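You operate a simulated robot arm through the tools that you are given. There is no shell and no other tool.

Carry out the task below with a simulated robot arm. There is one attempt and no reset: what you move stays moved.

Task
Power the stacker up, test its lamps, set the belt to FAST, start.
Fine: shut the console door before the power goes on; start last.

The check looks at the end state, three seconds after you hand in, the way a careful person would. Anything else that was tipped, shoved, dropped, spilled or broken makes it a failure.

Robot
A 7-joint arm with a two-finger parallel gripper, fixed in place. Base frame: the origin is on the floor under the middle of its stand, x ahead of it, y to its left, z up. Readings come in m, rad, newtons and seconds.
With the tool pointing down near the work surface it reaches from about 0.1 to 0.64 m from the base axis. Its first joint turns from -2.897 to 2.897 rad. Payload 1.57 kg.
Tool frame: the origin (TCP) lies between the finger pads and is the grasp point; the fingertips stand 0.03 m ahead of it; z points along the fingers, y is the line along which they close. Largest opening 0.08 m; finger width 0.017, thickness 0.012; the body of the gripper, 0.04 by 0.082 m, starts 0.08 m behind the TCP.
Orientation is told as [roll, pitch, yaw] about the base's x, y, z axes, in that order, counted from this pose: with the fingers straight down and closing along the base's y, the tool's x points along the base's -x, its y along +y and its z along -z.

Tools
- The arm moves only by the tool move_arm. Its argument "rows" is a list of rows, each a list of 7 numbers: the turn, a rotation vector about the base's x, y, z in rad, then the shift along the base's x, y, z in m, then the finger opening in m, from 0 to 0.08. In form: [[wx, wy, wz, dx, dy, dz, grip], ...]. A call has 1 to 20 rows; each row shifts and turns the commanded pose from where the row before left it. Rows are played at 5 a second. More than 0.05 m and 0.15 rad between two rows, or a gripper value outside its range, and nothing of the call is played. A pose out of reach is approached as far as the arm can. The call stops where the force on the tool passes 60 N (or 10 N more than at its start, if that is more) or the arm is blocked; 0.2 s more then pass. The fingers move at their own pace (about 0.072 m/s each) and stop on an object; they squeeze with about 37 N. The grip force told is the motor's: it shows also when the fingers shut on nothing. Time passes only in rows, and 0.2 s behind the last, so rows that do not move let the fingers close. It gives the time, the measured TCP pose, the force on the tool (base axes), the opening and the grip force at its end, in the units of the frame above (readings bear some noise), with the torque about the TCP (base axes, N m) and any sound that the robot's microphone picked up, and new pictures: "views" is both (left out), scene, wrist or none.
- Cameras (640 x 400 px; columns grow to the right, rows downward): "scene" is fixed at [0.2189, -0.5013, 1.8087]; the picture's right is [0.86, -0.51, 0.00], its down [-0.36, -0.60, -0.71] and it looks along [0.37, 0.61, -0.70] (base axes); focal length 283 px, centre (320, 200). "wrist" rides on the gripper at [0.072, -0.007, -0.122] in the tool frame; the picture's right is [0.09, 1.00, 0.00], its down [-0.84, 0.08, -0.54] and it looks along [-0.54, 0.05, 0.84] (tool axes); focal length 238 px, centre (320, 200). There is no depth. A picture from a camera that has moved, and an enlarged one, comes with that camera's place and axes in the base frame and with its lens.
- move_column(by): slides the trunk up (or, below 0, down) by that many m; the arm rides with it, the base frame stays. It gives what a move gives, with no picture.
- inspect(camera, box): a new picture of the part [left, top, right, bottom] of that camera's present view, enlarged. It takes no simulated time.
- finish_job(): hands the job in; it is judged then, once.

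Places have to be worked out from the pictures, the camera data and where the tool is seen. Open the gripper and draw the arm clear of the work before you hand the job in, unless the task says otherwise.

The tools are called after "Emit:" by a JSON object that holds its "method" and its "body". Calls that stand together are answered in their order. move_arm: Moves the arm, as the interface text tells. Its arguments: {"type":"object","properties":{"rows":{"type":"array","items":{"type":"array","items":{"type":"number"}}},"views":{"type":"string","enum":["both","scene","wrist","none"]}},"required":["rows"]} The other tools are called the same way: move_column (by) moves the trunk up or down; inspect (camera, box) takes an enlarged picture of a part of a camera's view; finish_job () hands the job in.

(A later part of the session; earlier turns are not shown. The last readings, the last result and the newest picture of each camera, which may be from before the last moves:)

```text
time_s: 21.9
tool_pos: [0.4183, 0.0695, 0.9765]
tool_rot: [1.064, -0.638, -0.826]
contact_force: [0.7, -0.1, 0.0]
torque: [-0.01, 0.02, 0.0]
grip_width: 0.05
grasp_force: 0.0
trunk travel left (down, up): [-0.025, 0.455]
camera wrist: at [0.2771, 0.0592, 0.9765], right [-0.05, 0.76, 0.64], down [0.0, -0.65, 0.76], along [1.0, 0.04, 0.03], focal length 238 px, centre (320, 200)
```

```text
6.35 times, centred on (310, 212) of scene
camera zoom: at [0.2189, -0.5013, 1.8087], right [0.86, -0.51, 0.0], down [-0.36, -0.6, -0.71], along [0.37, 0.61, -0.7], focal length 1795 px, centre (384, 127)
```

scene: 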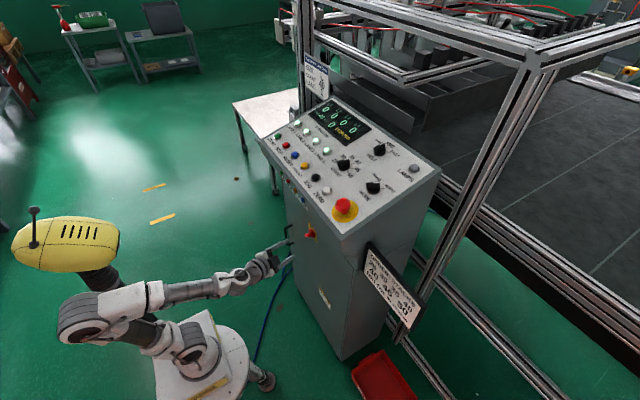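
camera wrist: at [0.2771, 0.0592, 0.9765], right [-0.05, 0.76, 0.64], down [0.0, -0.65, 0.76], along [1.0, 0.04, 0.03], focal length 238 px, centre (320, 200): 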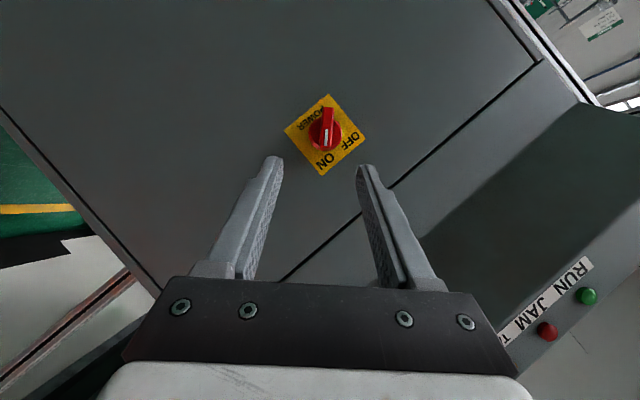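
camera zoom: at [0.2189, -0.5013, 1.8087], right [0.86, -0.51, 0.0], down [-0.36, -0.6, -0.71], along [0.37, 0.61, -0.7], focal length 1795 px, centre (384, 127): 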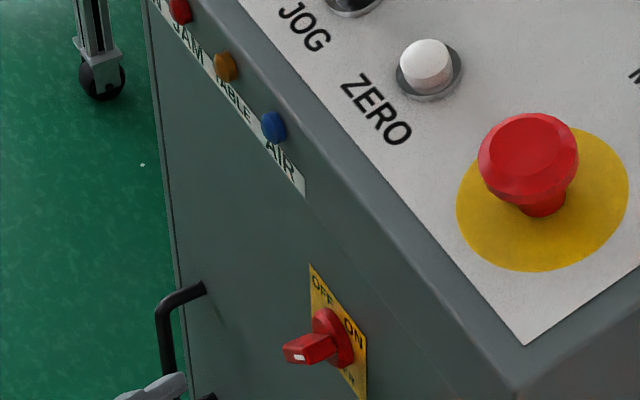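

The switch is at ON and the door is closed. Now I unroll and un-pitch the tool while retreating towards the robot, before raising the trunk.

Emit:
{"method": "move_arm", "body": {"rows": [[-0.131, 0, 0, -0.012, 0, 0.0, 0.05], [-0.131, 0, 0, -0.012, 0, 0.0, 0.05], [-0.131, 0, 0, -0.012, 0, 0.0, 0.04], [-0.131, 0, 0, -0.012, 0, 0.0, 0.02], [-0.131, 0, 0, -0.012, 0, 0.0, 0.0], [-0.126, 0, 0, -0.01, 0, 0.0, 0.0], [0, 0.13, 0, 0, 0, 0.0, 0.0], [0, 0.13, 0, 0, 0, 0.0, 0.0], [0, 0.13, 0, 0, 0, 0.005, 0.0], [0, 0.13, 0, 0, 0, 0.005, 0.0], [0, 0.13, 0, 0, 0, 0.005, 0.0], [0, 0.13, 0, 0, 0, 0.005, 0.0], [0, 0.12, 0, 0, 0, 0.005, 0.0], [0, 0.1, 0, 0, 0, 0.005, 0.0], [0, 0, 0, 0, 0, 0, 0.0]], "views": "both"}}

```text
time_s: 23.2
tool_pos: [0.3553, -0.0117, 1.0011]
tool_rot: [0.592, -0.942, -0.635]
contact_force: [0.0, -0.4, -0.2]
torque: [-0.01, -0.02, -0.01]
grip_width: 0.0
grasp_force: 21.3
trunk travel left (down, up): [-0.025, 0.455]
stopped in row 6: the arm was blocked; the commanded pose is now the measured one
camera wrist: at [0.2138, 0.0007, 0.9989], right [0.08, 0.96, 0.25], down [-0.07, -0.25, 0.97], along [0.99, -0.1, 0.04], focal length 238 px, centre (320, 200)
```

scene: 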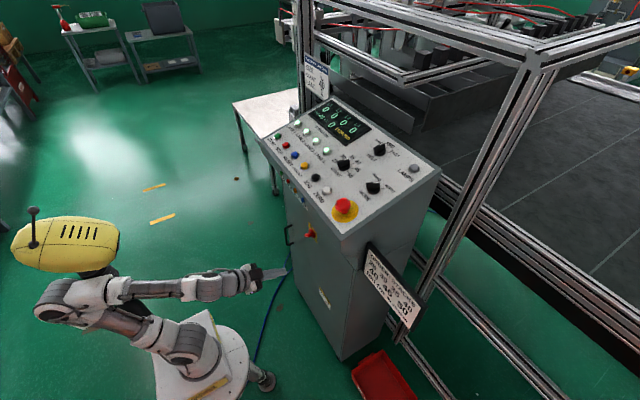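
wrist: 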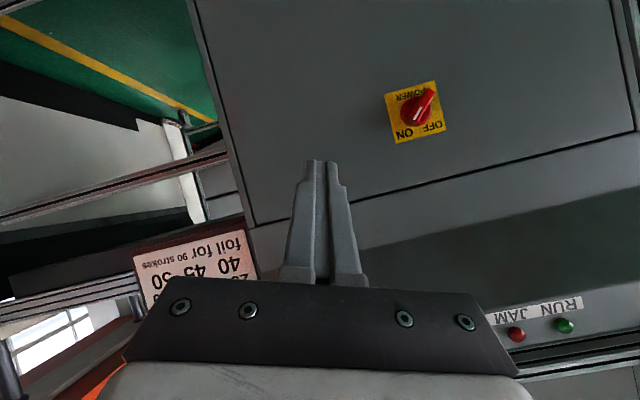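

The arm got blocked because the wrist came too close to its own base in this tilted pose. I stand the tool up again (rotation vector ≈(-0.24, 1.04, 0.29) total) while moving slightly forward and up, which is free space.

Emit:
{"method": "move_arm", "body": {"rows": [[0, 0, 0, 0.01, 0.005, 0.015, 0.0], [-0.026, 0.115, 0.032, 0.008, 0.005, 0.015, 0.0], [-0.026, 0.115, 0.032, 0.005, 0.005, 0.015, 0.0], [-0.026, 0.115, 0.032, 0, 0.005, 0.015, 0.0]], "views": "both"}}

```text
time_s: 23.8
tool_pos: [0.3541, 0.0779, 1.017]
tool_rot: [0.525, -0.867, -0.322]
contact_force: [0.4, -0.2, 0.1]
torque: [-0.02, -0.01, -0.02]
grip_width: 0.0
grasp_force: 21.6
trunk travel left (down, up): [-0.025, 0.455]
stopped in row 2: the arm was blocked; the commanded pose is now the measured one
camera wrist: at [0.2164, 0.052, 1.0285], right [-0.14, 0.96, 0.25], down [0.08, -0.24, 0.97], along [0.99, 0.16, -0.04], focal length 238 px, centre (320, 200)
```

scene: 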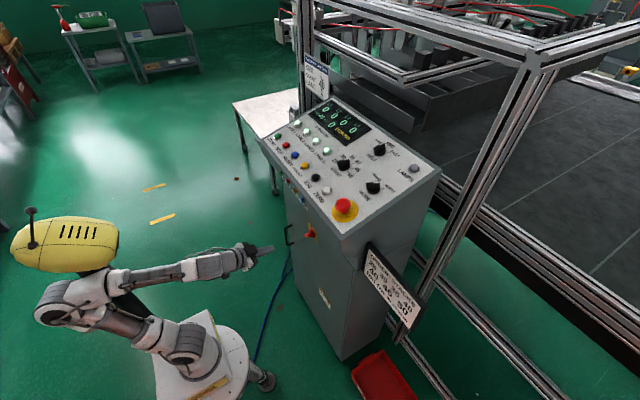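
wrist: 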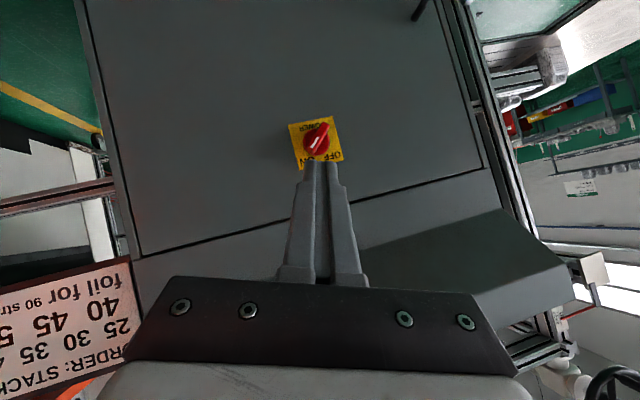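

The base joint swung quickly, which points to the wrist being almost over the base axis. I move the tool forward and up without turning it, away from that spot; tip stays short of the lip at x≈0.51.

Emit:
{"method": "move_arm", "body": {"rows": [[0, 0, 0, 0.012, 0.0, 0.008, 0.0], [0, 0, 0, 0.012, 0.0, 0.008, 0.0], [0, 0, 0, 0.012, 0.0, 0.008, 0.0], [0, 0, 0, 0.012, 0.0, 0.008, 0.0], [0, 0, 0, 0, 0, 0, 0.0]], "views": "both"}}

```text
time_s: 24.5
tool_pos: [0.3592, 0.1349, 1.0326]
tool_rot: [0.532, -0.862, -0.166]
contact_force: [0.9, -0.5, 1.2]
torque: [0.0, 0.0, 0.0]
grip_width: 0.0002
grasp_force: 21.6
trunk travel left (down, up): [-0.025, 0.455]
stopped in row 3: the arm was blocked; the commanded pose is now the measured one
camera wrist: at [0.2256, 0.087, 1.0431], right [-0.29, 0.92, 0.26], down [0.12, -0.23, 0.96], along [0.95, 0.32, -0.04], focal length 238 px, centre (320, 200)
```

scene: 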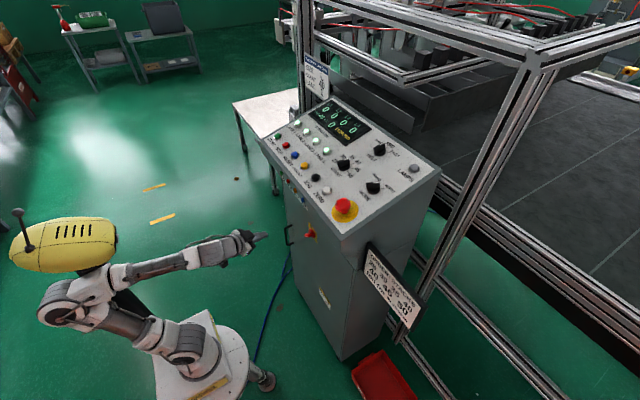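
wrist: 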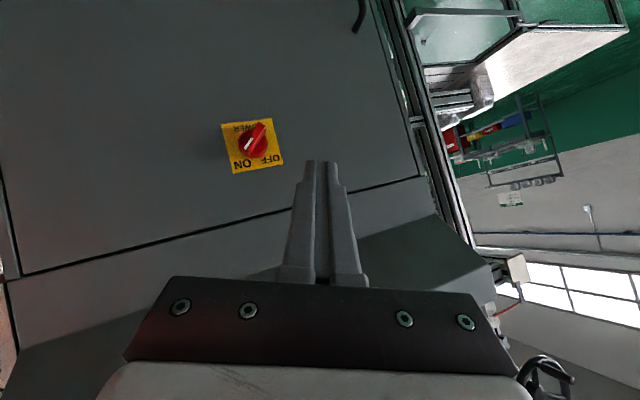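

The arm drifted sideways instead of following, so something in it is lagging. I hold still for a moment and re-measure before choosing a slower escape.

Emit:
{"method": "move_arm", "body": {"rows": [[0, 0, 0, 0, 0, 0, 0.0], [0, 0, 0, 0, 0, 0, 0.0]], "views": "scene"}}

Emit:
{"method": "inspect", "body": {"camera": "scene", "box": [0, 190, 320, 400]}}

```text
time_s: 25.1
tool_pos: [0.3591, 0.1343, 1.0326]
tool_rot: [0.53, -0.861, -0.164]
contact_force: [-0.3, -0.2, -0.4]
torque: [-0.02, -0.01, 0.0]
grip_width: 0.0003
grasp_force: 21.5
trunk travel left (down, up): [-0.025, 0.455]
```

scene: 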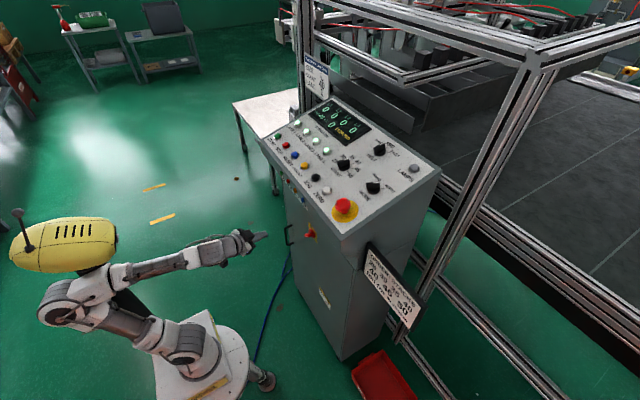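

```text
1.90 times, centred on (160, 295) of scene
camera zoom: at [0.2189, -0.5013, 1.8087], right [0.86, -0.51, 0.0], down [-0.36, -0.6, -0.71], along [0.37, 0.61, -0.7], focal length 538 px, centre (625, 19)
```

zoom: 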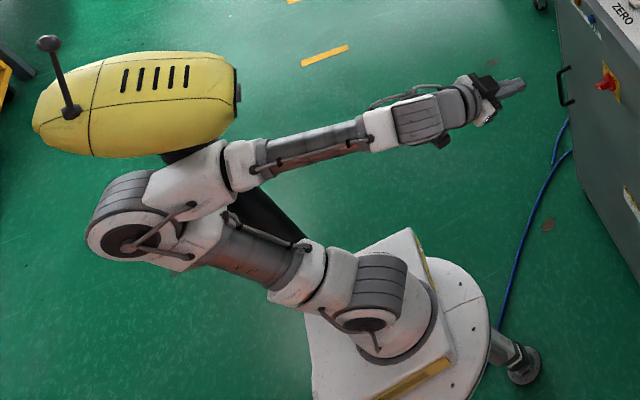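

Now it's clear: the yellow part is the robot's own head on a mast riding with the trunk, and the folded elbow is tucked under it, so it can't rise. I swing the whole arm about the base axis (+17°) so the elbow leaves from beneath the head.

Emit:
{"method": "move_arm", "body": {"rows": [[0, 0, 0.05, -0.0071, 0.0177, 0, 0.0], [0, 0, 0.05, -0.008, 0.0173, 0, 0.0], [0, 0, 0.05, -0.009, 0.0171, 0, 0.0], [0, 0, 0.05, -0.0099, 0.0168, 0, 0.0], [0, 0, 0.05, -0.0103, 0.0156, 0, 0.0], [0, 0, 0.05, -0.0114, 0.0156, 0, 0.0], [0, 0, 0, 0, 0, 0, 0.0]], "views": "both"}}

Emit:
{"method": "inspect", "body": {"camera": "scene", "box": [0, 190, 320, 400]}}

```text
time_s: 26.9
tool_pos: [0.3219, 0.2138, 1.0212]
tool_rot: [0.628, -0.787, 0.032]
contact_force: [0.3, 0.3, -0.1]
torque: [0.0, 0.02, 0.0]
grip_width: 0.0
grasp_force: 21.4
trunk travel left (down, up): [-0.025, 0.455]
stopped in row 7: the arm was blocked; the commanded pose is now the measured one
camera wrist: at [0.2072, 0.1321, 1.0364], right [-0.51, 0.79, 0.35], down [0.25, -0.25, 0.94], along [0.82, 0.56, -0.08], focal length 238 px, centre (320, 200)
```

scene: 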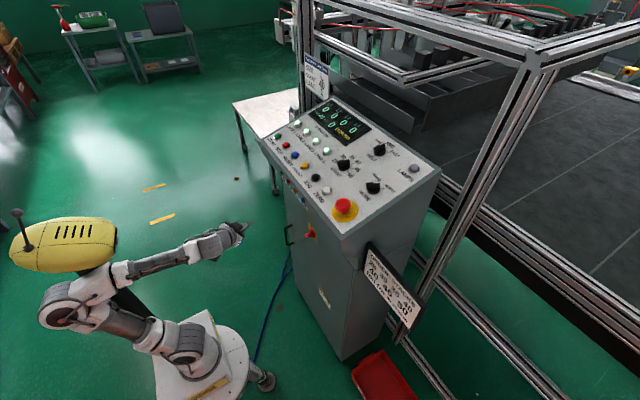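
wrist: 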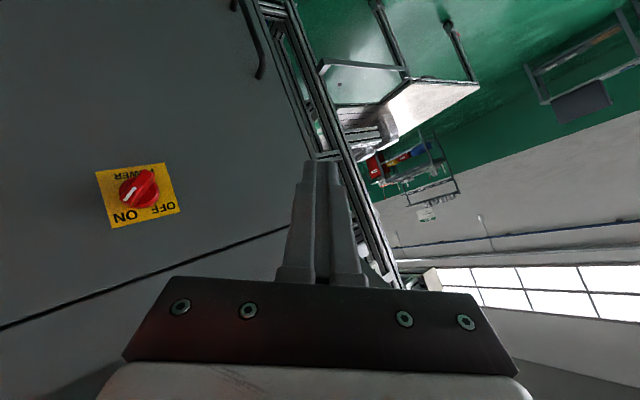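

```text
1.90 times, centred on (160, 295) of scene
camera zoom: at [0.2189, -0.5013, 1.8087], right [0.86, -0.51, 0.0], down [-0.36, -0.6, -0.71], along [0.37, 0.61, -0.7], focal length 538 px, centre (625, 19)
```

zoom: 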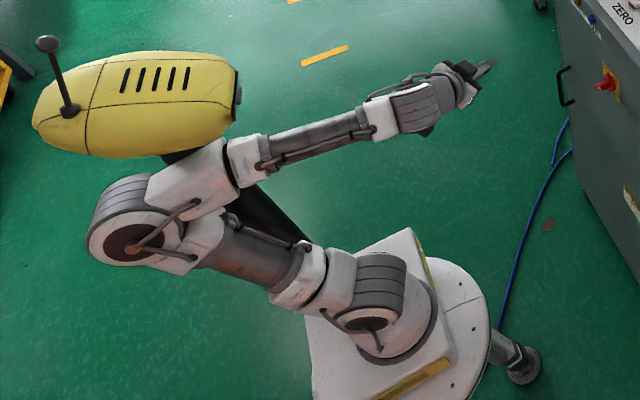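

The upper arm and forearm root haven't moved; the forearm is pressed up under the head, and my upward moves only pushed it tighter. I instead go forward and down, back toward the earlier clear pose.

Emit:
{"method": "move_arm", "body": {"rows": [[0, 0, 0, 0.006, 0.0, -0.012, 0.0], [0, 0, 0, 0.01, 0.0, -0.014, 0.0], [0, 0, 0, 0.012, 0.0, -0.014, 0.0], [0, 0, 0, 0.012, 0.0, -0.014, 0.0]], "views": "both"}}

Emit:
{"method": "inspect", "body": {"camera": "scene", "box": [0, 190, 320, 400]}}

```text
time_s: 27.9
tool_pos: [0.3634, 0.2151, 0.9696]
tool_rot: [0.623, -0.798, 0.036]
contact_force: [0.0, 0.3, 0.7]
torque: [0.0, 0.0, 0.0]
grip_width: 0.0002
grasp_force: 21.4
trunk travel left (down, up): [-0.025, 0.455]
camera wrist: at [0.2472, 0.1336, 0.9845], right [-0.51, 0.79, 0.34], down [0.24, -0.24, 0.94], along [0.83, 0.56, -0.07], focal length 238 px, centre (320, 200)
```

scene: 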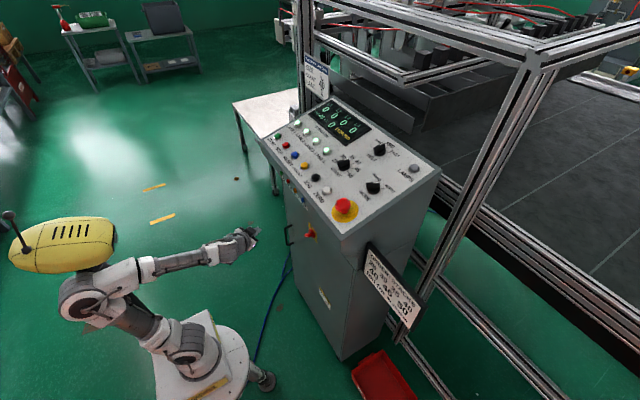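
wrist: 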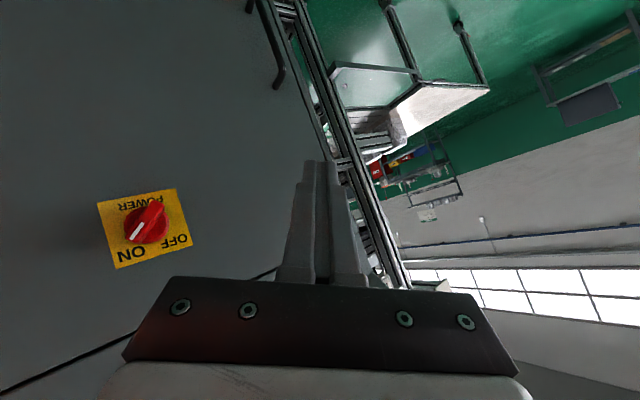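

```text
1.90 times, centred on (160, 295) of scene
camera zoom: at [0.2189, -0.5013, 1.8087], right [0.86, -0.51, 0.0], down [-0.36, -0.6, -0.71], along [0.37, 0.61, -0.7], focal length 538 px, centre (625, 19)
```

zoom: 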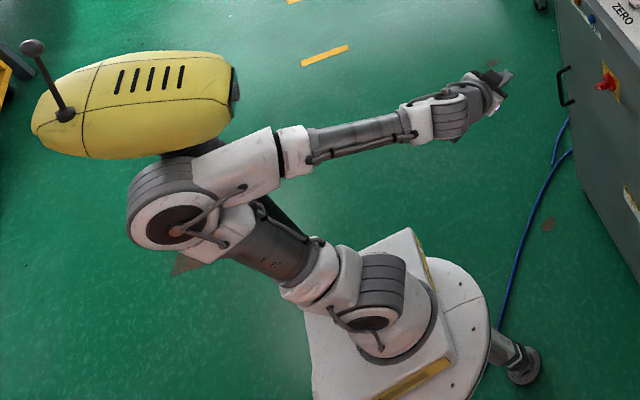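

That worked: the arm follows again and the elbow is coming forward. I continue forward while standing the tool upright in small turns.

Emit:
{"method": "move_arm", "body": {"rows": [[0, 0, 0, 0.012, 0.0, -0.008, 0.0], [0, 0, 0, 0.012, 0.0, -0.005, 0.0], [-0.0755, 0.0961, -0.0356, 0.008, 0.0, 0, 0.0], [-0.0755, 0.0961, -0.0356, 0.006, 0.0, 0, 0.0], [-0.0755, 0.0961, -0.0356, 0.004, 0.0, 0, 0.0]], "views": "both"}}

Emit:
{"method": "inspect", "body": {"camera": "scene", "box": [0, 190, 320, 400]}}

```text
time_s: 29.1
tool_pos: [0.404, 0.2158, 0.9586]
tool_rot: [0.352, -0.501, 0.09]
contact_force: [0.4, -0.5, 0.2]
torque: [0.04, 0.04, -0.01]
grip_width: 0.0
grasp_force: 20.9
trunk travel left (down, up): [-0.025, 0.455]
camera wrist: at [0.2923, 0.1563, 1.0224], right [-0.33, 0.91, 0.26], down [0.49, -0.07, 0.87], along [0.81, 0.41, -0.42], focal length 238 px, centre (320, 200)
```

scene: 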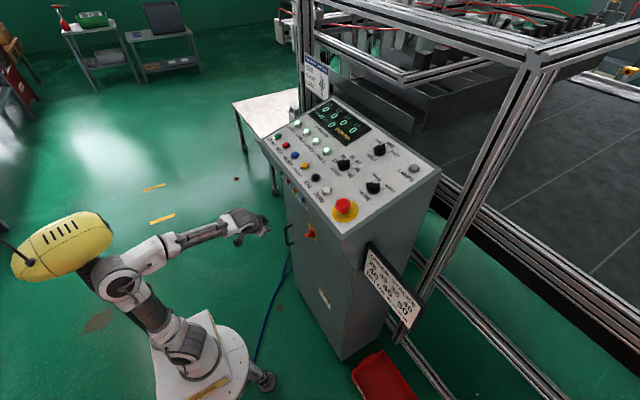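
wrist: 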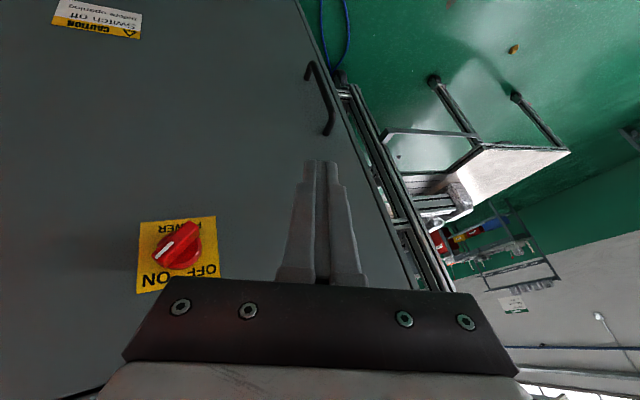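

```text
1.90 times, centred on (160, 295) of scene
camera zoom: at [0.2189, -0.5013, 1.8087], right [0.86, -0.51, 0.0], down [-0.36, -0.6, -0.71], along [0.37, 0.61, -0.7], focal length 538 px, centre (625, 19)
```

zoom: 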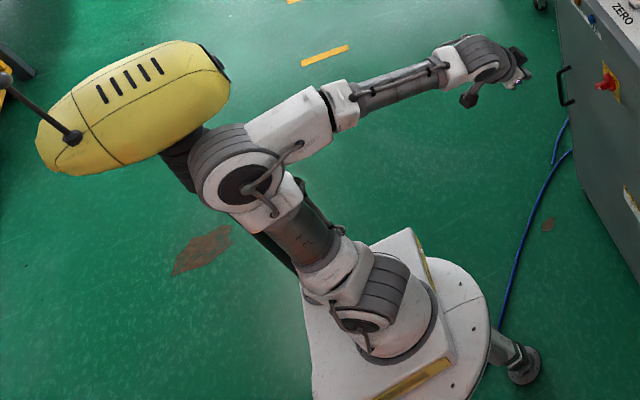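

The elbow is coming out past the head (which swivels on its mast, part of the robot). I finish standing the tool upright, drifting slightly forward so the elbow moves away from the head.

Emit:
{"method": "move_arm", "body": {"rows": [[-0.0755, 0.0961, -0.0356, 0.006, 0.0, 0.005, 0.0], [-0.0755, 0.0961, -0.0356, 0.004, 0.0, 0.005, 0.0], [-0.0755, 0.0961, -0.0356, 0.0, 0.0, 0.005, 0.0], [-0.0755, 0.0961, -0.0356, 0.0, 0.0, 0.005, 0.0], [-0.0755, 0.0961, -0.0356, 0.0, 0.0, 0.005, 0.0], [0, 0, 0, 0, 0, 0, 0.0]], "views": "both"}}

Emit:
{"method": "inspect", "body": {"camera": "scene", "box": [0, 190, 320, 400]}}

```text
time_s: 30.5
tool_pos: [0.4158, 0.2137, 0.9805]
tool_rot: [-0.003, 0.012, -0.009]
contact_force: [0.4, -0.2, -0.6]
torque: [-0.02, 0.05, 0.02]
grip_width: 0.0
grasp_force: 21.2
trunk travel left (down, up): [-0.025, 0.455]
camera wrist: at [0.3451, 0.2079, 1.1028], right [-0.08, 1.0, 0.0], down [0.84, 0.07, 0.53], along [0.53, 0.04, -0.85], focal length 238 px, centre (320, 200)
```

scene: 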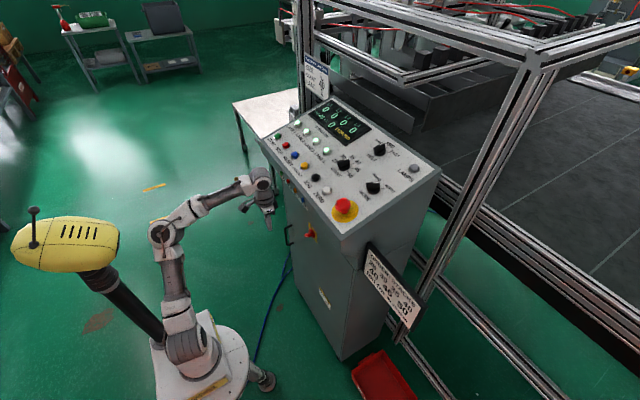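
wrist: 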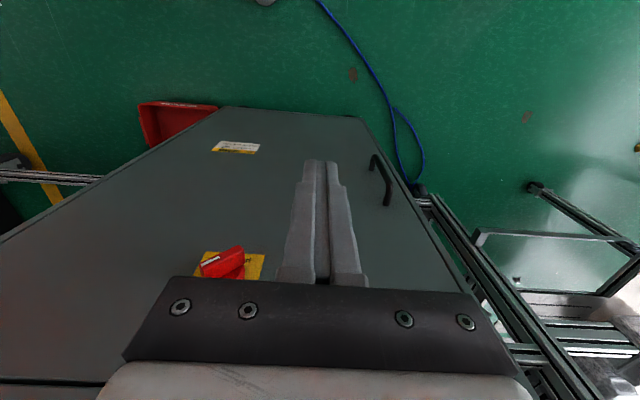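

```text
1.90 times, centred on (160, 295) of scene
camera zoom: at [0.2189, -0.5013, 1.8087], right [0.86, -0.51, 0.0], down [-0.36, -0.6, -0.71], along [0.37, 0.61, -0.7], focal length 538 px, centre (625, 19)
```

zoom: 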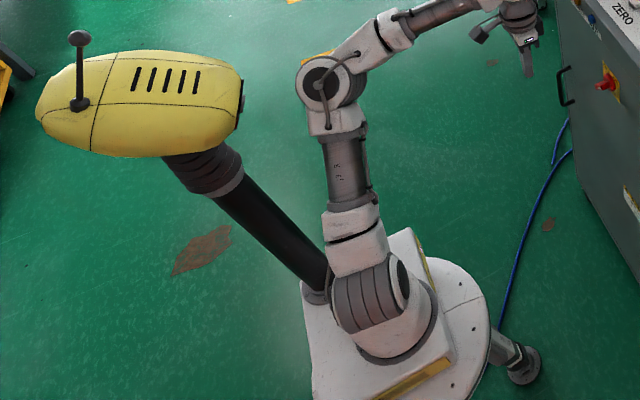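

The arm is back in a good elbow-up shape, tool vertical, door shut, and the head swung back to where it was. I back off a little from the lip and raise the trunk 0.4 m.

Emit:
{"method": "move_arm", "body": {"rows": [[0, 0, 0, -0.02, -0.01, 0.0, 0.0], [0, 0, 0, -0.02, -0.015, 0.005, 0.0], [0, 0, 0, -0.015, -0.015, 0.005, 0.0], [0, 0, 0, 0, 0, 0, 0.0]], "views": "none"}}

Emit:
{"method": "move_column", "body": {"by": 0.4}}

```text
time_s: 31.5
tool_pos: [0.3608, 0.1738, 0.9919]
tool_rot: [-0.001, 0.01, -0.009]
contact_force: [-0.5, -0.6, -0.3]
torque: [0.04, 0.0, -0.02]
grip_width: 0.0
grasp_force: 21.3
trunk travel left (down, up): [-0.025, 0.455]
```

```text
time_s: 35.4
tool_pos: [0.3605, 0.1741, 1.391]
tool_rot: [-0.001, 0.011, -0.008]
contact_force: [0.1, 0.2, 0.4]
torque: [-0.02, 0.0, 0.01]
grip_width: 0.0002
grasp_force: 21.4
trunk travel left (down, up): [-0.425, 0.055]
```

The trunk is back up with TCP at z 1.39. I raise the tool to about 1.51 and shift toward the panel's right side for a good wrist view of LAMPS and BELT.

Emit:
{"method": "move_arm", "body": {"rows": [[0, 0, 0, 0.0, -0.02, 0.04, 0.0], [0, 0, 0, 0.01, -0.03, 0.04, 0.0], [0, 0, 0, 0.02, -0.03, 0.03, 0.0], [0, 0, 0, 0.03, -0.03, 0.02, 0.0], [0, 0, 0, 0.03, -0.03, 0, 0.0], [0, 0, 0, 0.03, -0.03, 0, 0.0], [0, 0, 0, 0.03, -0.03, 0, 0.0], [0, 0, 0, 0.02, -0.02, 0, 0.0], [0, 0, 0, 0, 0, 0, 0.0]], "views": "both"}}

Emit:
{"method": "inspect", "body": {"camera": "wrist", "box": [160, 150, 480, 350]}}

```text
refused: row 2 steps farther than a row can; nothing moved
```

```text
2.00 times, centred on (320, 250) of wrist
camera zoom: at [0.2901, 0.1676, 1.5129], right [-0.08, 1.0, 0.0], down [0.84, 0.07, 0.53], along [0.53, 0.04, -0.85], focal length 477 px, centre (320, 100)
```

zoom: 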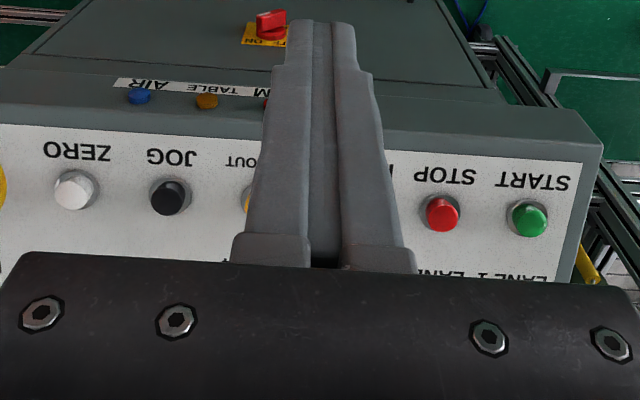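

The step in row 2 was just over the limit, so nothing moved; I repeat with smaller steps.

Emit:
{"method": "move_arm", "body": {"rows": [[0, 0, 0, 0.0, -0.01, 0.04, 0.0], [0, 0, 0, 0.0, -0.02, 0.035, 0.0], [0, 0, 0, 0.01, -0.03, 0.03, 0.0], [0, 0, 0, 0.02, -0.03, 0.02, 0.0], [0, 0, 0, 0.03, -0.03, 0, 0.0], [0, 0, 0, 0.03, -0.03, 0, 0.0], [0, 0, 0, 0.03, -0.03, 0, 0.0], [0, 0, 0, 0.02, -0.02, 0, 0.0], [0, 0, 0, 0, 0, 0, 0.0]], "views": "both"}}

Emit:
{"method": "inspect", "body": {"camera": "wrist", "box": [160, 150, 480, 350]}}

```text
time_s: 37.4
tool_pos: [0.4916, -0.0246, 1.5025]
tool_rot: [-0.004, 0.004, -0.009]
contact_force: [0.0, 0.2, 0.1]
torque: [0.01, 0.0, 0.0]
grip_width: 0.0001
grasp_force: 21.9
out of reach, approached as far as the arm can: row 7, 8
trunk travel left (down, up): [-0.425, 0.055]
camera wrist: at [0.4203, -0.0311, 1.6251], right [-0.08, 1.0, 0.0], down [0.84, 0.07, 0.54], along [0.54, 0.04, -0.84], focal length 238 px, centre (320, 200)
```

scene: 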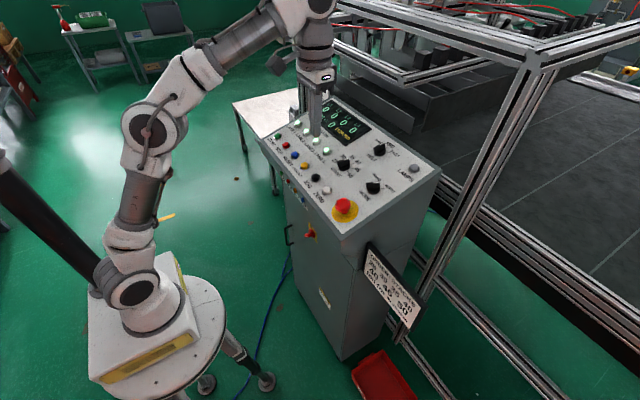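
wrist: 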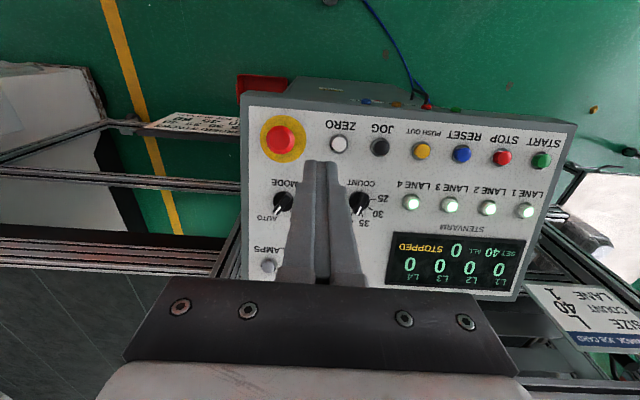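

```text
2.00 times, centred on (320, 250) of wrist
camera zoom: at [0.4203, -0.0311, 1.6251], right [-0.08, 1.0, 0.0], down [0.84, 0.07, 0.54], along [0.54, 0.04, -0.84], focal length 477 px, centre (320, 100)
```

zoom: 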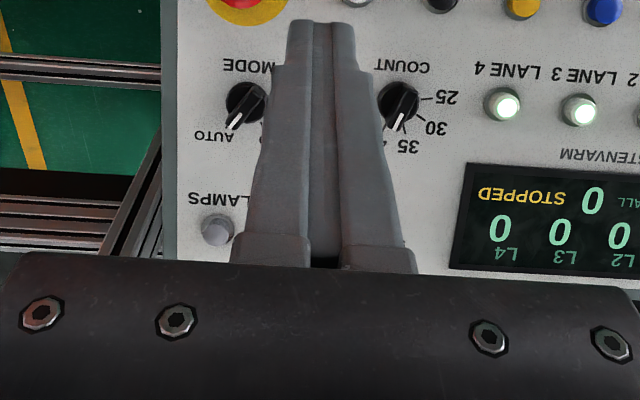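

LAMPS triangulates to (0.766, -0.100, 1.320) and START to (0.557, 0.364, 1.240). The arm is near its reach with a vertical tool, so I raise the trunk to its top and pitch the tool ~30° forward, hovering high over LAMPS.

Emit:
{"method": "move_column", "body": {"by": 0.05}}

Emit:
{"method": "move_arm", "body": {"rows": [[0, -0.13, 0, 0.02, -0.01, -0.02, 0.0], [0, -0.13, 0, 0.03, -0.01, -0.02, 0.0], [0, -0.13, 0, 0.03, -0.01, -0.02, 0.0], [0, -0.13, 0, 0.03, -0.01, -0.015, 0.0], [0, 0, 0, 0.03, -0.01, -0.015, 0.0], [0, 0, 0, 0.03, -0.01, -0.01, 0.0], [0, 0, 0, 0, 0, 0, 0.0]], "views": "both"}}

Emit:
{"method": "inspect", "body": {"camera": "wrist", "box": [160, 50, 480, 250]}}

```text
time_s: 38.3
tool_pos: [0.4921, -0.0235, 1.5524]
tool_rot: [-0.002, 0.005, -0.008]
contact_force: [0.7, 0.2, -0.2]
torque: [-0.04, 0.02, 0.01]
grip_width: 0.0002
grasp_force: 21.0
trunk travel left (down, up): [-0.475, 0.005]
```

```text
time_s: 39.9
tool_pos: [0.6601, -0.0862, 1.4533]
tool_rot: [0.004, -0.515, -0.009]
contact_force: [0.3, 0.1, 0.3]
torque: [0.02, 0.02, -0.02]
grip_width: 0.0
grasp_force: 21.4
trunk travel left (down, up): [-0.475, 0.005]
camera wrist: at [0.5387, -0.0917, 1.5235], right [-0.07, 1.0, -0.04], down [0.46, 0.07, 0.88], along [0.88, 0.04, -0.47], focal length 238 px, centre (320, 200)
```

scene: 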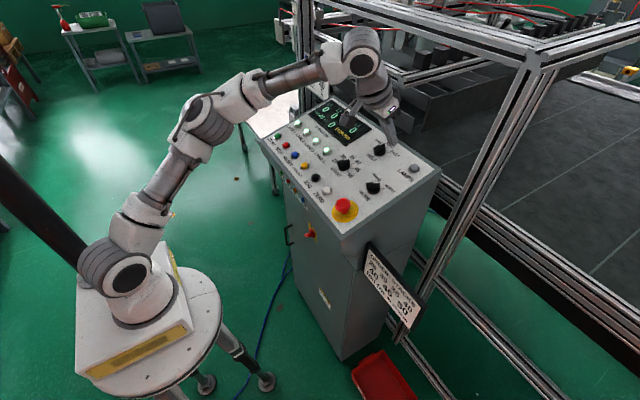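
wrist: 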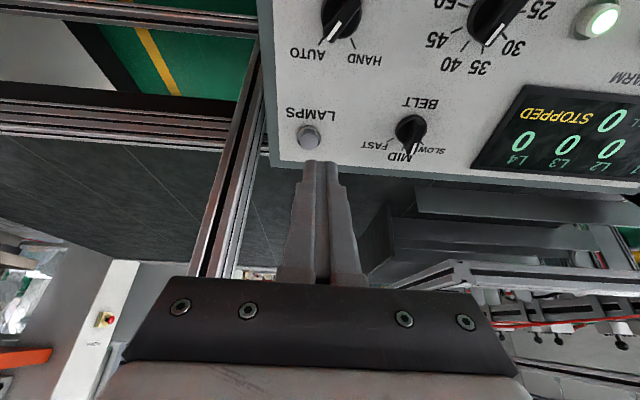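

```text
2.00 times, centred on (320, 150) of wrist
camera zoom: at [0.5387, -0.0917, 1.5235], right [-0.07, 1.0, -0.04], down [0.46, 0.07, 0.88], along [0.88, 0.04, -0.47], focal length 477 px, centre (320, 300)
```

zoom: 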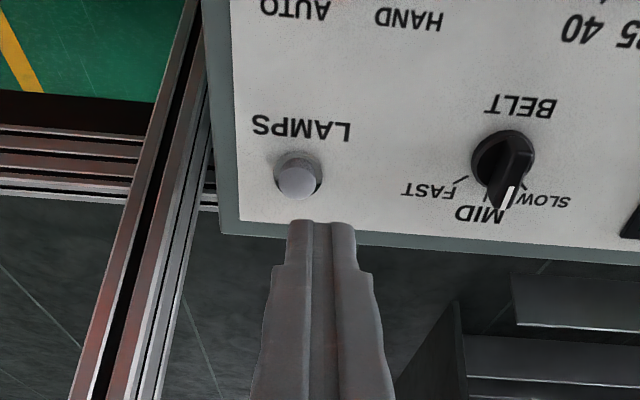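

From this clear view LAMPS is confirmed at (0.766, -0.0995, 1.3195) and BELT at (0.748, 0.026, ~1.307), pointing at MID. I move the closed fingertips to a hover about 3 cm above LAMPS along the panel normal.

Emit:
{"method": "move_arm", "body": {"rows": [[0, 0, 0, 0.027, -0.0045, -0.026, 0.0], [0, 0, 0, 0.027, -0.0045, -0.026, 0.0], [0, 0, 0, 0.027, -0.0043, -0.027, 0.0], [0, 0, 0, 0, 0, 0, 0.0]], "views": "both"}}

Emit:
{"method": "inspect", "body": {"camera": "wrist", "box": [220, 60, 420, 185]}}

Emit:
{"method": "inspect", "body": {"camera": "scene", "box": [340, 120, 460, 195]}}

```text
time_s: 40.9
tool_pos: [0.7286, -0.0961, 1.3859]
tool_rot: [0.002, -0.513, -0.008]
contact_force: [-0.4, -0.2, -0.1]
torque: [-0.02, -0.03, 0.0]
grip_width: 0.0001
grasp_force: 21.1
out of reach, approached as far as the arm can: row 3
trunk travel left (down, up): [-0.475, 0.005]
camera wrist: at [0.6061, -0.1027, 1.4565], right [-0.07, 1.0, -0.04], down [0.46, 0.07, 0.88], along [0.88, 0.04, -0.47], focal length 238 px, centre (320, 200)
```

scene: 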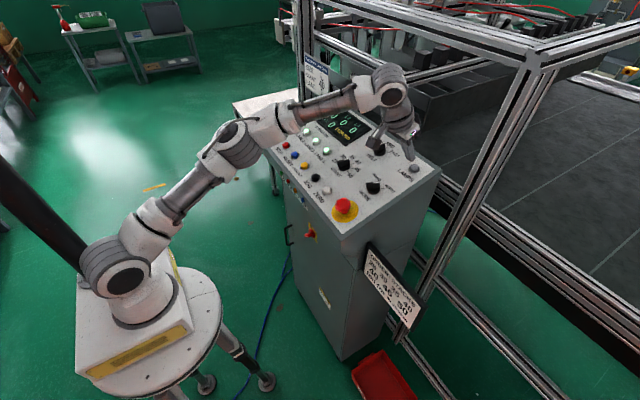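
wrist: 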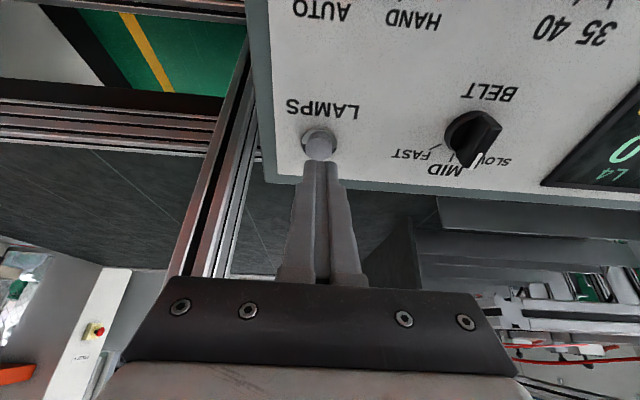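

```text
3.20 times, centred on (320, 122) of wrist
camera zoom: at [0.6061, -0.1027, 1.4565], right [-0.07, 1.0, -0.04], down [0.46, 0.07, 0.88], along [0.88, 0.04, -0.47], focal length 763 px, centre (320, 448)
```

zoom: 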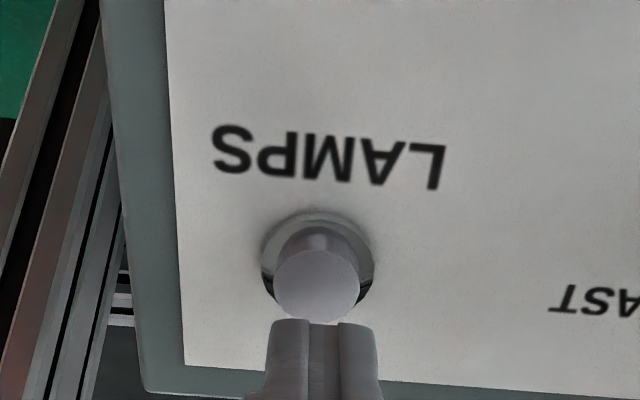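

```text
5.33 times, centred on (400, 158) of scene
camera zoom: at [0.2189, -0.5013, 1.8087], right [0.86, -0.51, 0.0], down [-0.36, -0.6, -0.71], along [0.37, 0.61, -0.7], focal length 1508 px, centre (-107, 427)
```

zoom: 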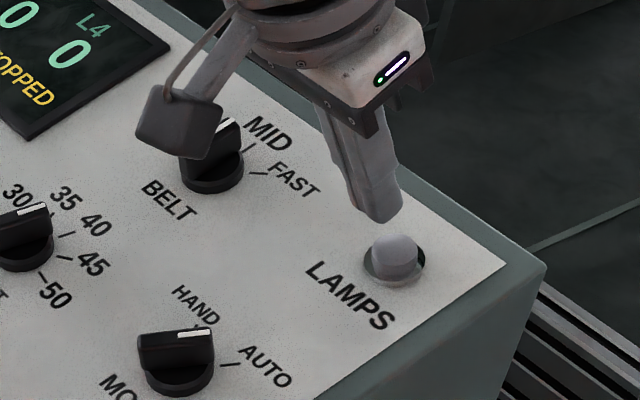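

The arm reached its limit 1.5 cm short at this pitch. I pitch the tool further forward to ~45°, which brings the wrist closer and gives ample reach, then re-check the hover.

Emit:
{"method": "move_arm", "body": {"rows": [[0, -0.136, 0, 0, 0, 0.0, 0.0], [0, -0.136, 0, 0, 0, 0.0, 0.0], [0, 0, 0, 0, 0, 0, 0.0]], "views": "both"}}

Emit:
{"method": "inspect", "body": {"camera": "wrist", "box": [220, 60, 420, 185]}}

Emit:
{"method": "inspect", "body": {"camera": "scene", "box": [340, 120, 460, 195]}}

```text
time_s: 41.7
tool_pos: [0.728, -0.0945, 1.3876]
tool_rot: [0.006, -0.787, -0.011]
contact_force: [-0.2, -0.4, 0.3]
torque: [-0.01, 0.03, -0.03]
grip_width: 0.0
grasp_force: 21.2
trunk travel left (down, up): [-0.475, 0.005]
camera wrist: at [0.5912, -0.1022, 1.4219], right [-0.06, 1.0, -0.06], down [0.21, 0.07, 0.98], along [0.98, 0.04, -0.21], focal length 238 px, centre (320, 200)
```

scene: 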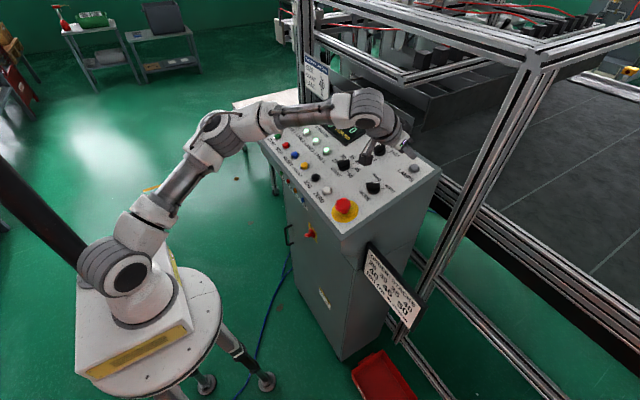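
wrist: 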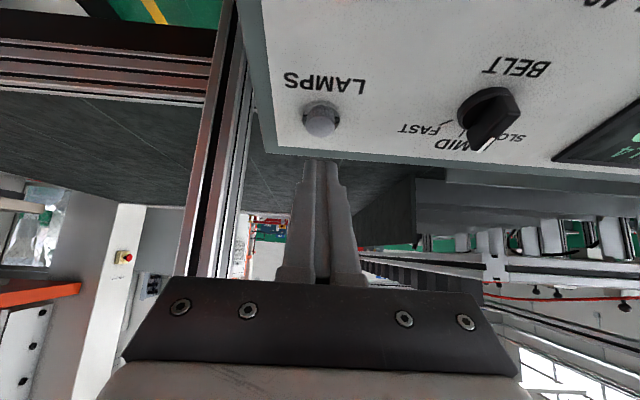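

```text
3.20 times, centred on (320, 122) of wrist
camera zoom: at [0.5912, -0.1022, 1.4219], right [-0.06, 1.0, -0.06], down [0.21, 0.07, 0.98], along [0.98, 0.04, -0.21], focal length 763 px, centre (320, 448)
```

zoom: 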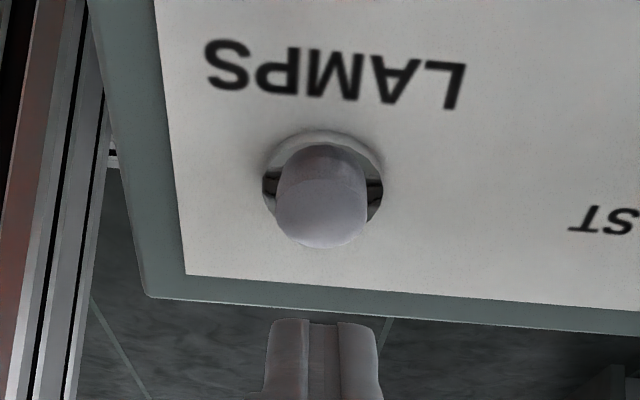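

```text
5.33 times, centred on (400, 158) of scene
camera zoom: at [0.2189, -0.5013, 1.8087], right [0.86, -0.51, 0.0], down [-0.36, -0.6, -0.71], along [0.37, 0.61, -0.7], focal length 1508 px, centre (-107, 427)
```

zoom: 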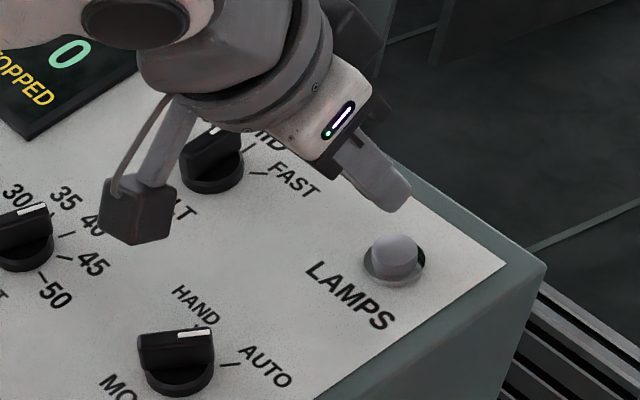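

The tip is now about 5 cm from LAMPS and the arm is within reach. I move to a hover ~2 cm above the cap centre.

Emit:
{"method": "move_arm", "body": {"rows": [[0, 0, 0, 0.008, -0.001, -0.011, 0.0], [0, 0, 0, 0.0085, -0.001, -0.0106, 0.0], [0, 0, 0, 0, 0, 0, 0.0]], "views": "none"}}

Emit:
{"method": "inspect", "body": {"camera": "wrist", "box": [220, 60, 420, 185]}}

Emit:
{"method": "inspect", "body": {"camera": "scene", "box": [340, 120, 460, 195]}}

```text
time_s: 42.5
tool_pos: [0.7438, -0.0971, 1.364]
tool_rot: [0.004, -0.787, -0.013]
contact_force: [-0.3, 0.4, 0.6]
torque: [0.03, 0.02, 0.01]
grip_width: 0.0
grasp_force: 21.0
trunk travel left (down, up): [-0.475, 0.005]
```

```text
3.20 times, centred on (320, 122) of wrist
camera zoom: at [0.608, -0.1042, 1.3998], right [-0.06, 1.0, -0.06], down [0.21, 0.07, 0.98], along [0.98, 0.04, -0.21], focal length 763 px, centre (320, 448)
```

zoom: 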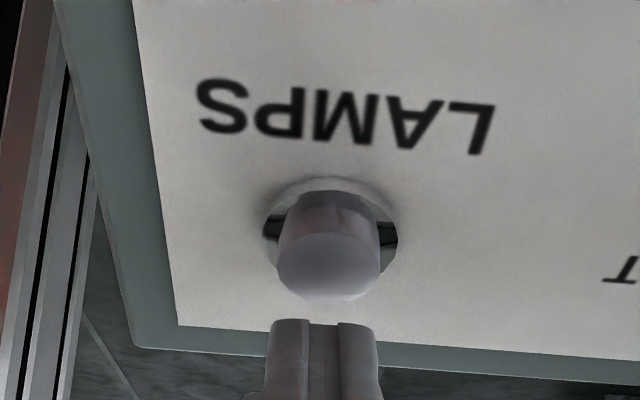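

```text
5.33 times, centred on (400, 158) of scene
camera zoom: at [0.2189, -0.5013, 1.8087], right [0.86, -0.51, 0.0], down [-0.36, -0.6, -0.71], along [0.37, 0.61, -0.7], focal length 1508 px, centre (-107, 427)
```

zoom: 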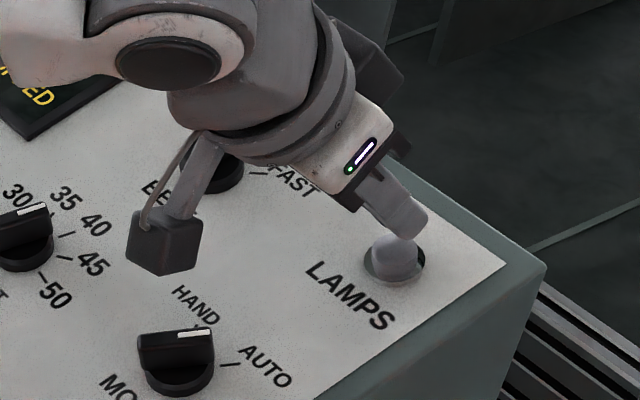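

Alignment with the cap is good (within ~1–2 mm). I press along the panel normal in 4 mm rows, stopping on force.

Emit:
{"method": "move_arm", "body": {"rows": [[0, 0, 0, 0.0016, 0.0005, -0.0048, 0.0], [0, 0, 0, 0.0016, 0.0005, -0.0048, 0.0], [0, 0, 0, 0.0013, 0, -0.0038, 0.0], [0, 0, 0, 0.0013, 0, -0.0038, 0.0]], "views": "both"}}

Emit:
{"method": "inspect", "body": {"camera": "scene", "box": [250, 90, 450, 215]}}

```text
time_s: 43.5
tool_pos: [0.7499, -0.096, 1.3504]
tool_rot: [0.005, -0.786, -0.01]
contact_force: [-4.0, 0.0, 5.2]
torque: [0.04, 0.04, -0.06]
grip_width: 0.0
grasp_force: 21.3
trunk travel left (down, up): [-0.475, 0.005]
heard: click
camera wrist: at [0.6133, -0.1027, 1.3847], right [-0.06, 1.0, -0.06], down [0.21, 0.07, 0.98], along [0.98, 0.04, -0.21], focal length 238 px, centre (320, 200)
```

scene: 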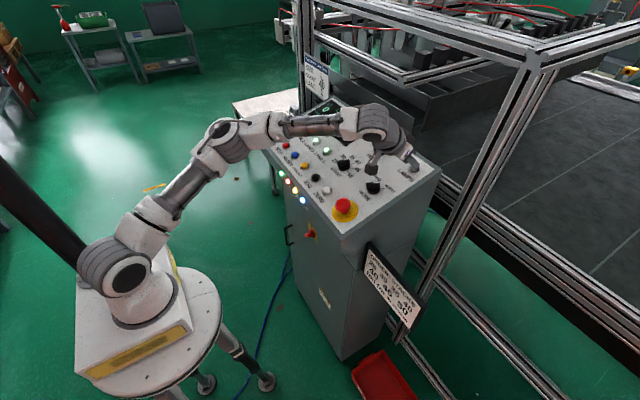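
wrist: 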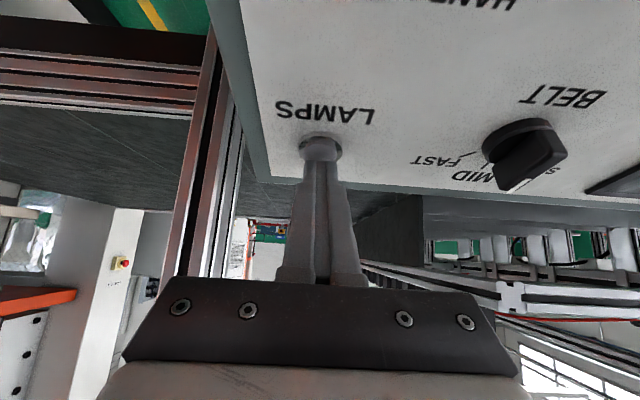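

```text
3.20 times, centred on (350, 152) of scene
camera zoom: at [0.2189, -0.5013, 1.8087], right [0.86, -0.51, 0.0], down [-0.36, -0.6, -0.71], along [0.37, 0.61, -0.7], focal length 904 px, centre (224, 352)
```

zoom: 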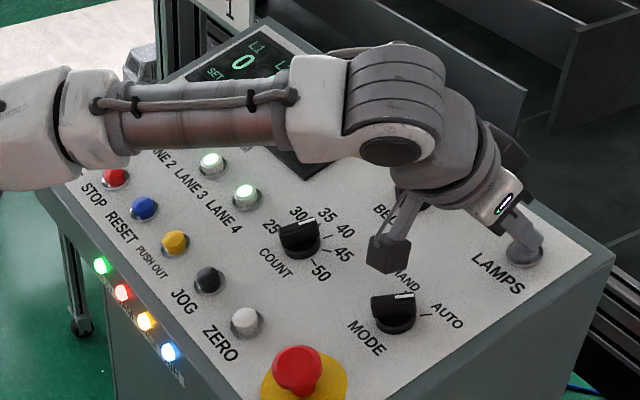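

A click, and all four front lamps (RUN, JAM, TABLE, AIR) are lit: the lamp test works. I hold it about a second more, then release along the normal.

Emit:
{"method": "move_arm", "body": {"rows": [[0, 0, 0, 0, 0, 0, 0.0], [0, 0, 0, 0, 0, 0, 0.0], [0, 0, 0, 0, 0, 0, 0.0], [0, 0, 0, 0, 0, 0, 0.0], [0, 0, 0, 0, 0, 0, 0.0]], "views": "scene"}}

Emit:
{"method": "move_arm", "body": {"rows": [[0, 0, 0, -0.0032, 0, 0.0095, 0.0], [0, 0, 0, -0.005, 0, 0.014, 0.0], [0, 0, 0, -0.008, 0.005, 0.024, 0.0], [0, 0, 0, -0.01, 0.01, 0.024, 0.0], [0, 0, 0, 0, 0, 0, 0.0]], "views": "both"}}

Emit:
{"method": "inspect", "body": {"camera": "scene", "box": [250, 90, 450, 215]}}

Emit:
{"method": "inspect", "body": {"camera": "wrist", "box": [320, 40, 560, 190]}}

```text
time_s: 44.7
tool_pos: [0.7512, -0.0965, 1.3502]
tool_rot: [0.005, -0.788, -0.012]
contact_force: [-1.4, -0.1, 7.8]
torque: [-0.04, -0.06, 0.02]
grip_width: 0.0
grasp_force: 20.9
trunk travel left (down, up): [-0.475, 0.005]
```

scene: 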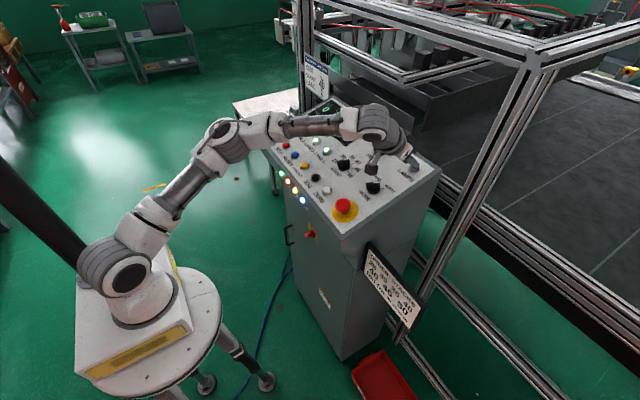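

```text
time_s: 45.9
tool_pos: [0.7251, -0.0798, 1.4204]
tool_rot: [0.006, -0.785, -0.011]
contact_force: [-0.3, 0.5, -0.1]
torque: [-0.04, 0.0, -0.01]
grip_width: 0.0
grasp_force: 21.1
trunk travel left (down, up): [-0.475, 0.005]
camera wrist: at [0.5875, -0.0874, 1.4551], right [-0.06, 1.0, -0.06], down [0.21, 0.07, 0.98], along [0.98, 0.04, -0.21], focal length 238 px, centre (320, 200)
```

scene: 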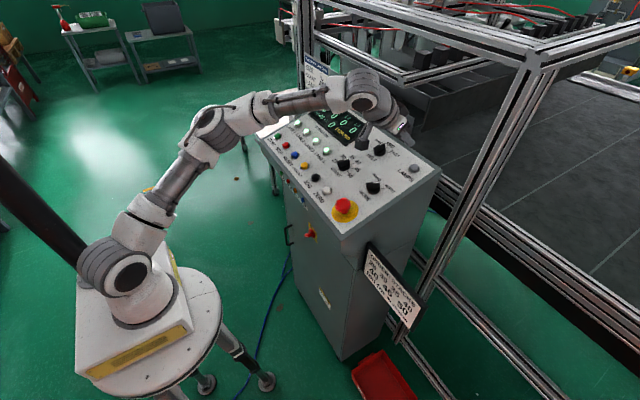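
wrist: 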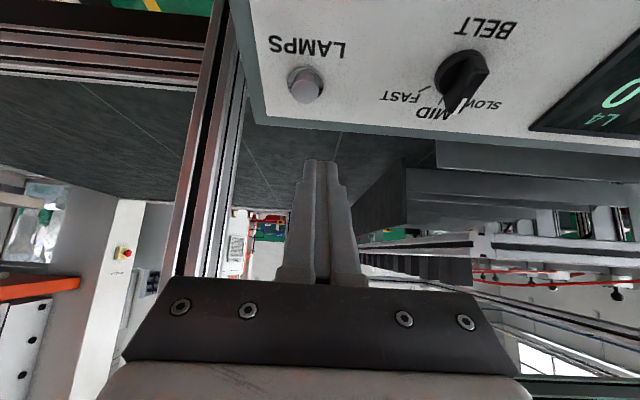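

```text
3.20 times, centred on (350, 152) of scene
camera zoom: at [0.2189, -0.5013, 1.8087], right [0.86, -0.51, 0.0], down [-0.36, -0.6, -0.71], along [0.37, 0.61, -0.7], focal length 904 px, centre (224, 352)
```

zoom: 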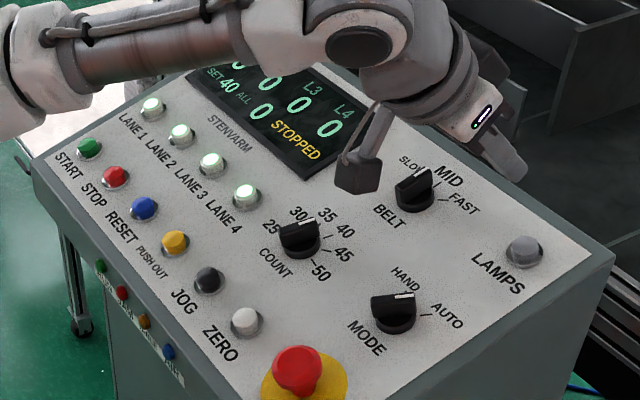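

```text
2.67 times, centred on (440, 115) of wrist
camera zoom: at [0.5875, -0.0874, 1.4551], right [-0.06, 1.0, -0.06], down [0.21, 0.07, 0.98], along [0.98, 0.04, -0.21], focal length 636 px, centre (0, 427)
```

zoom: 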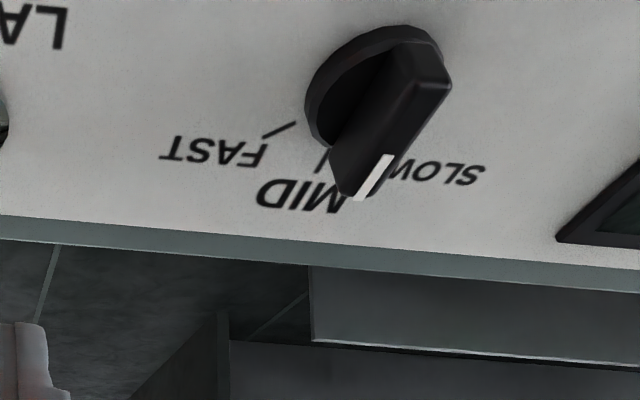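

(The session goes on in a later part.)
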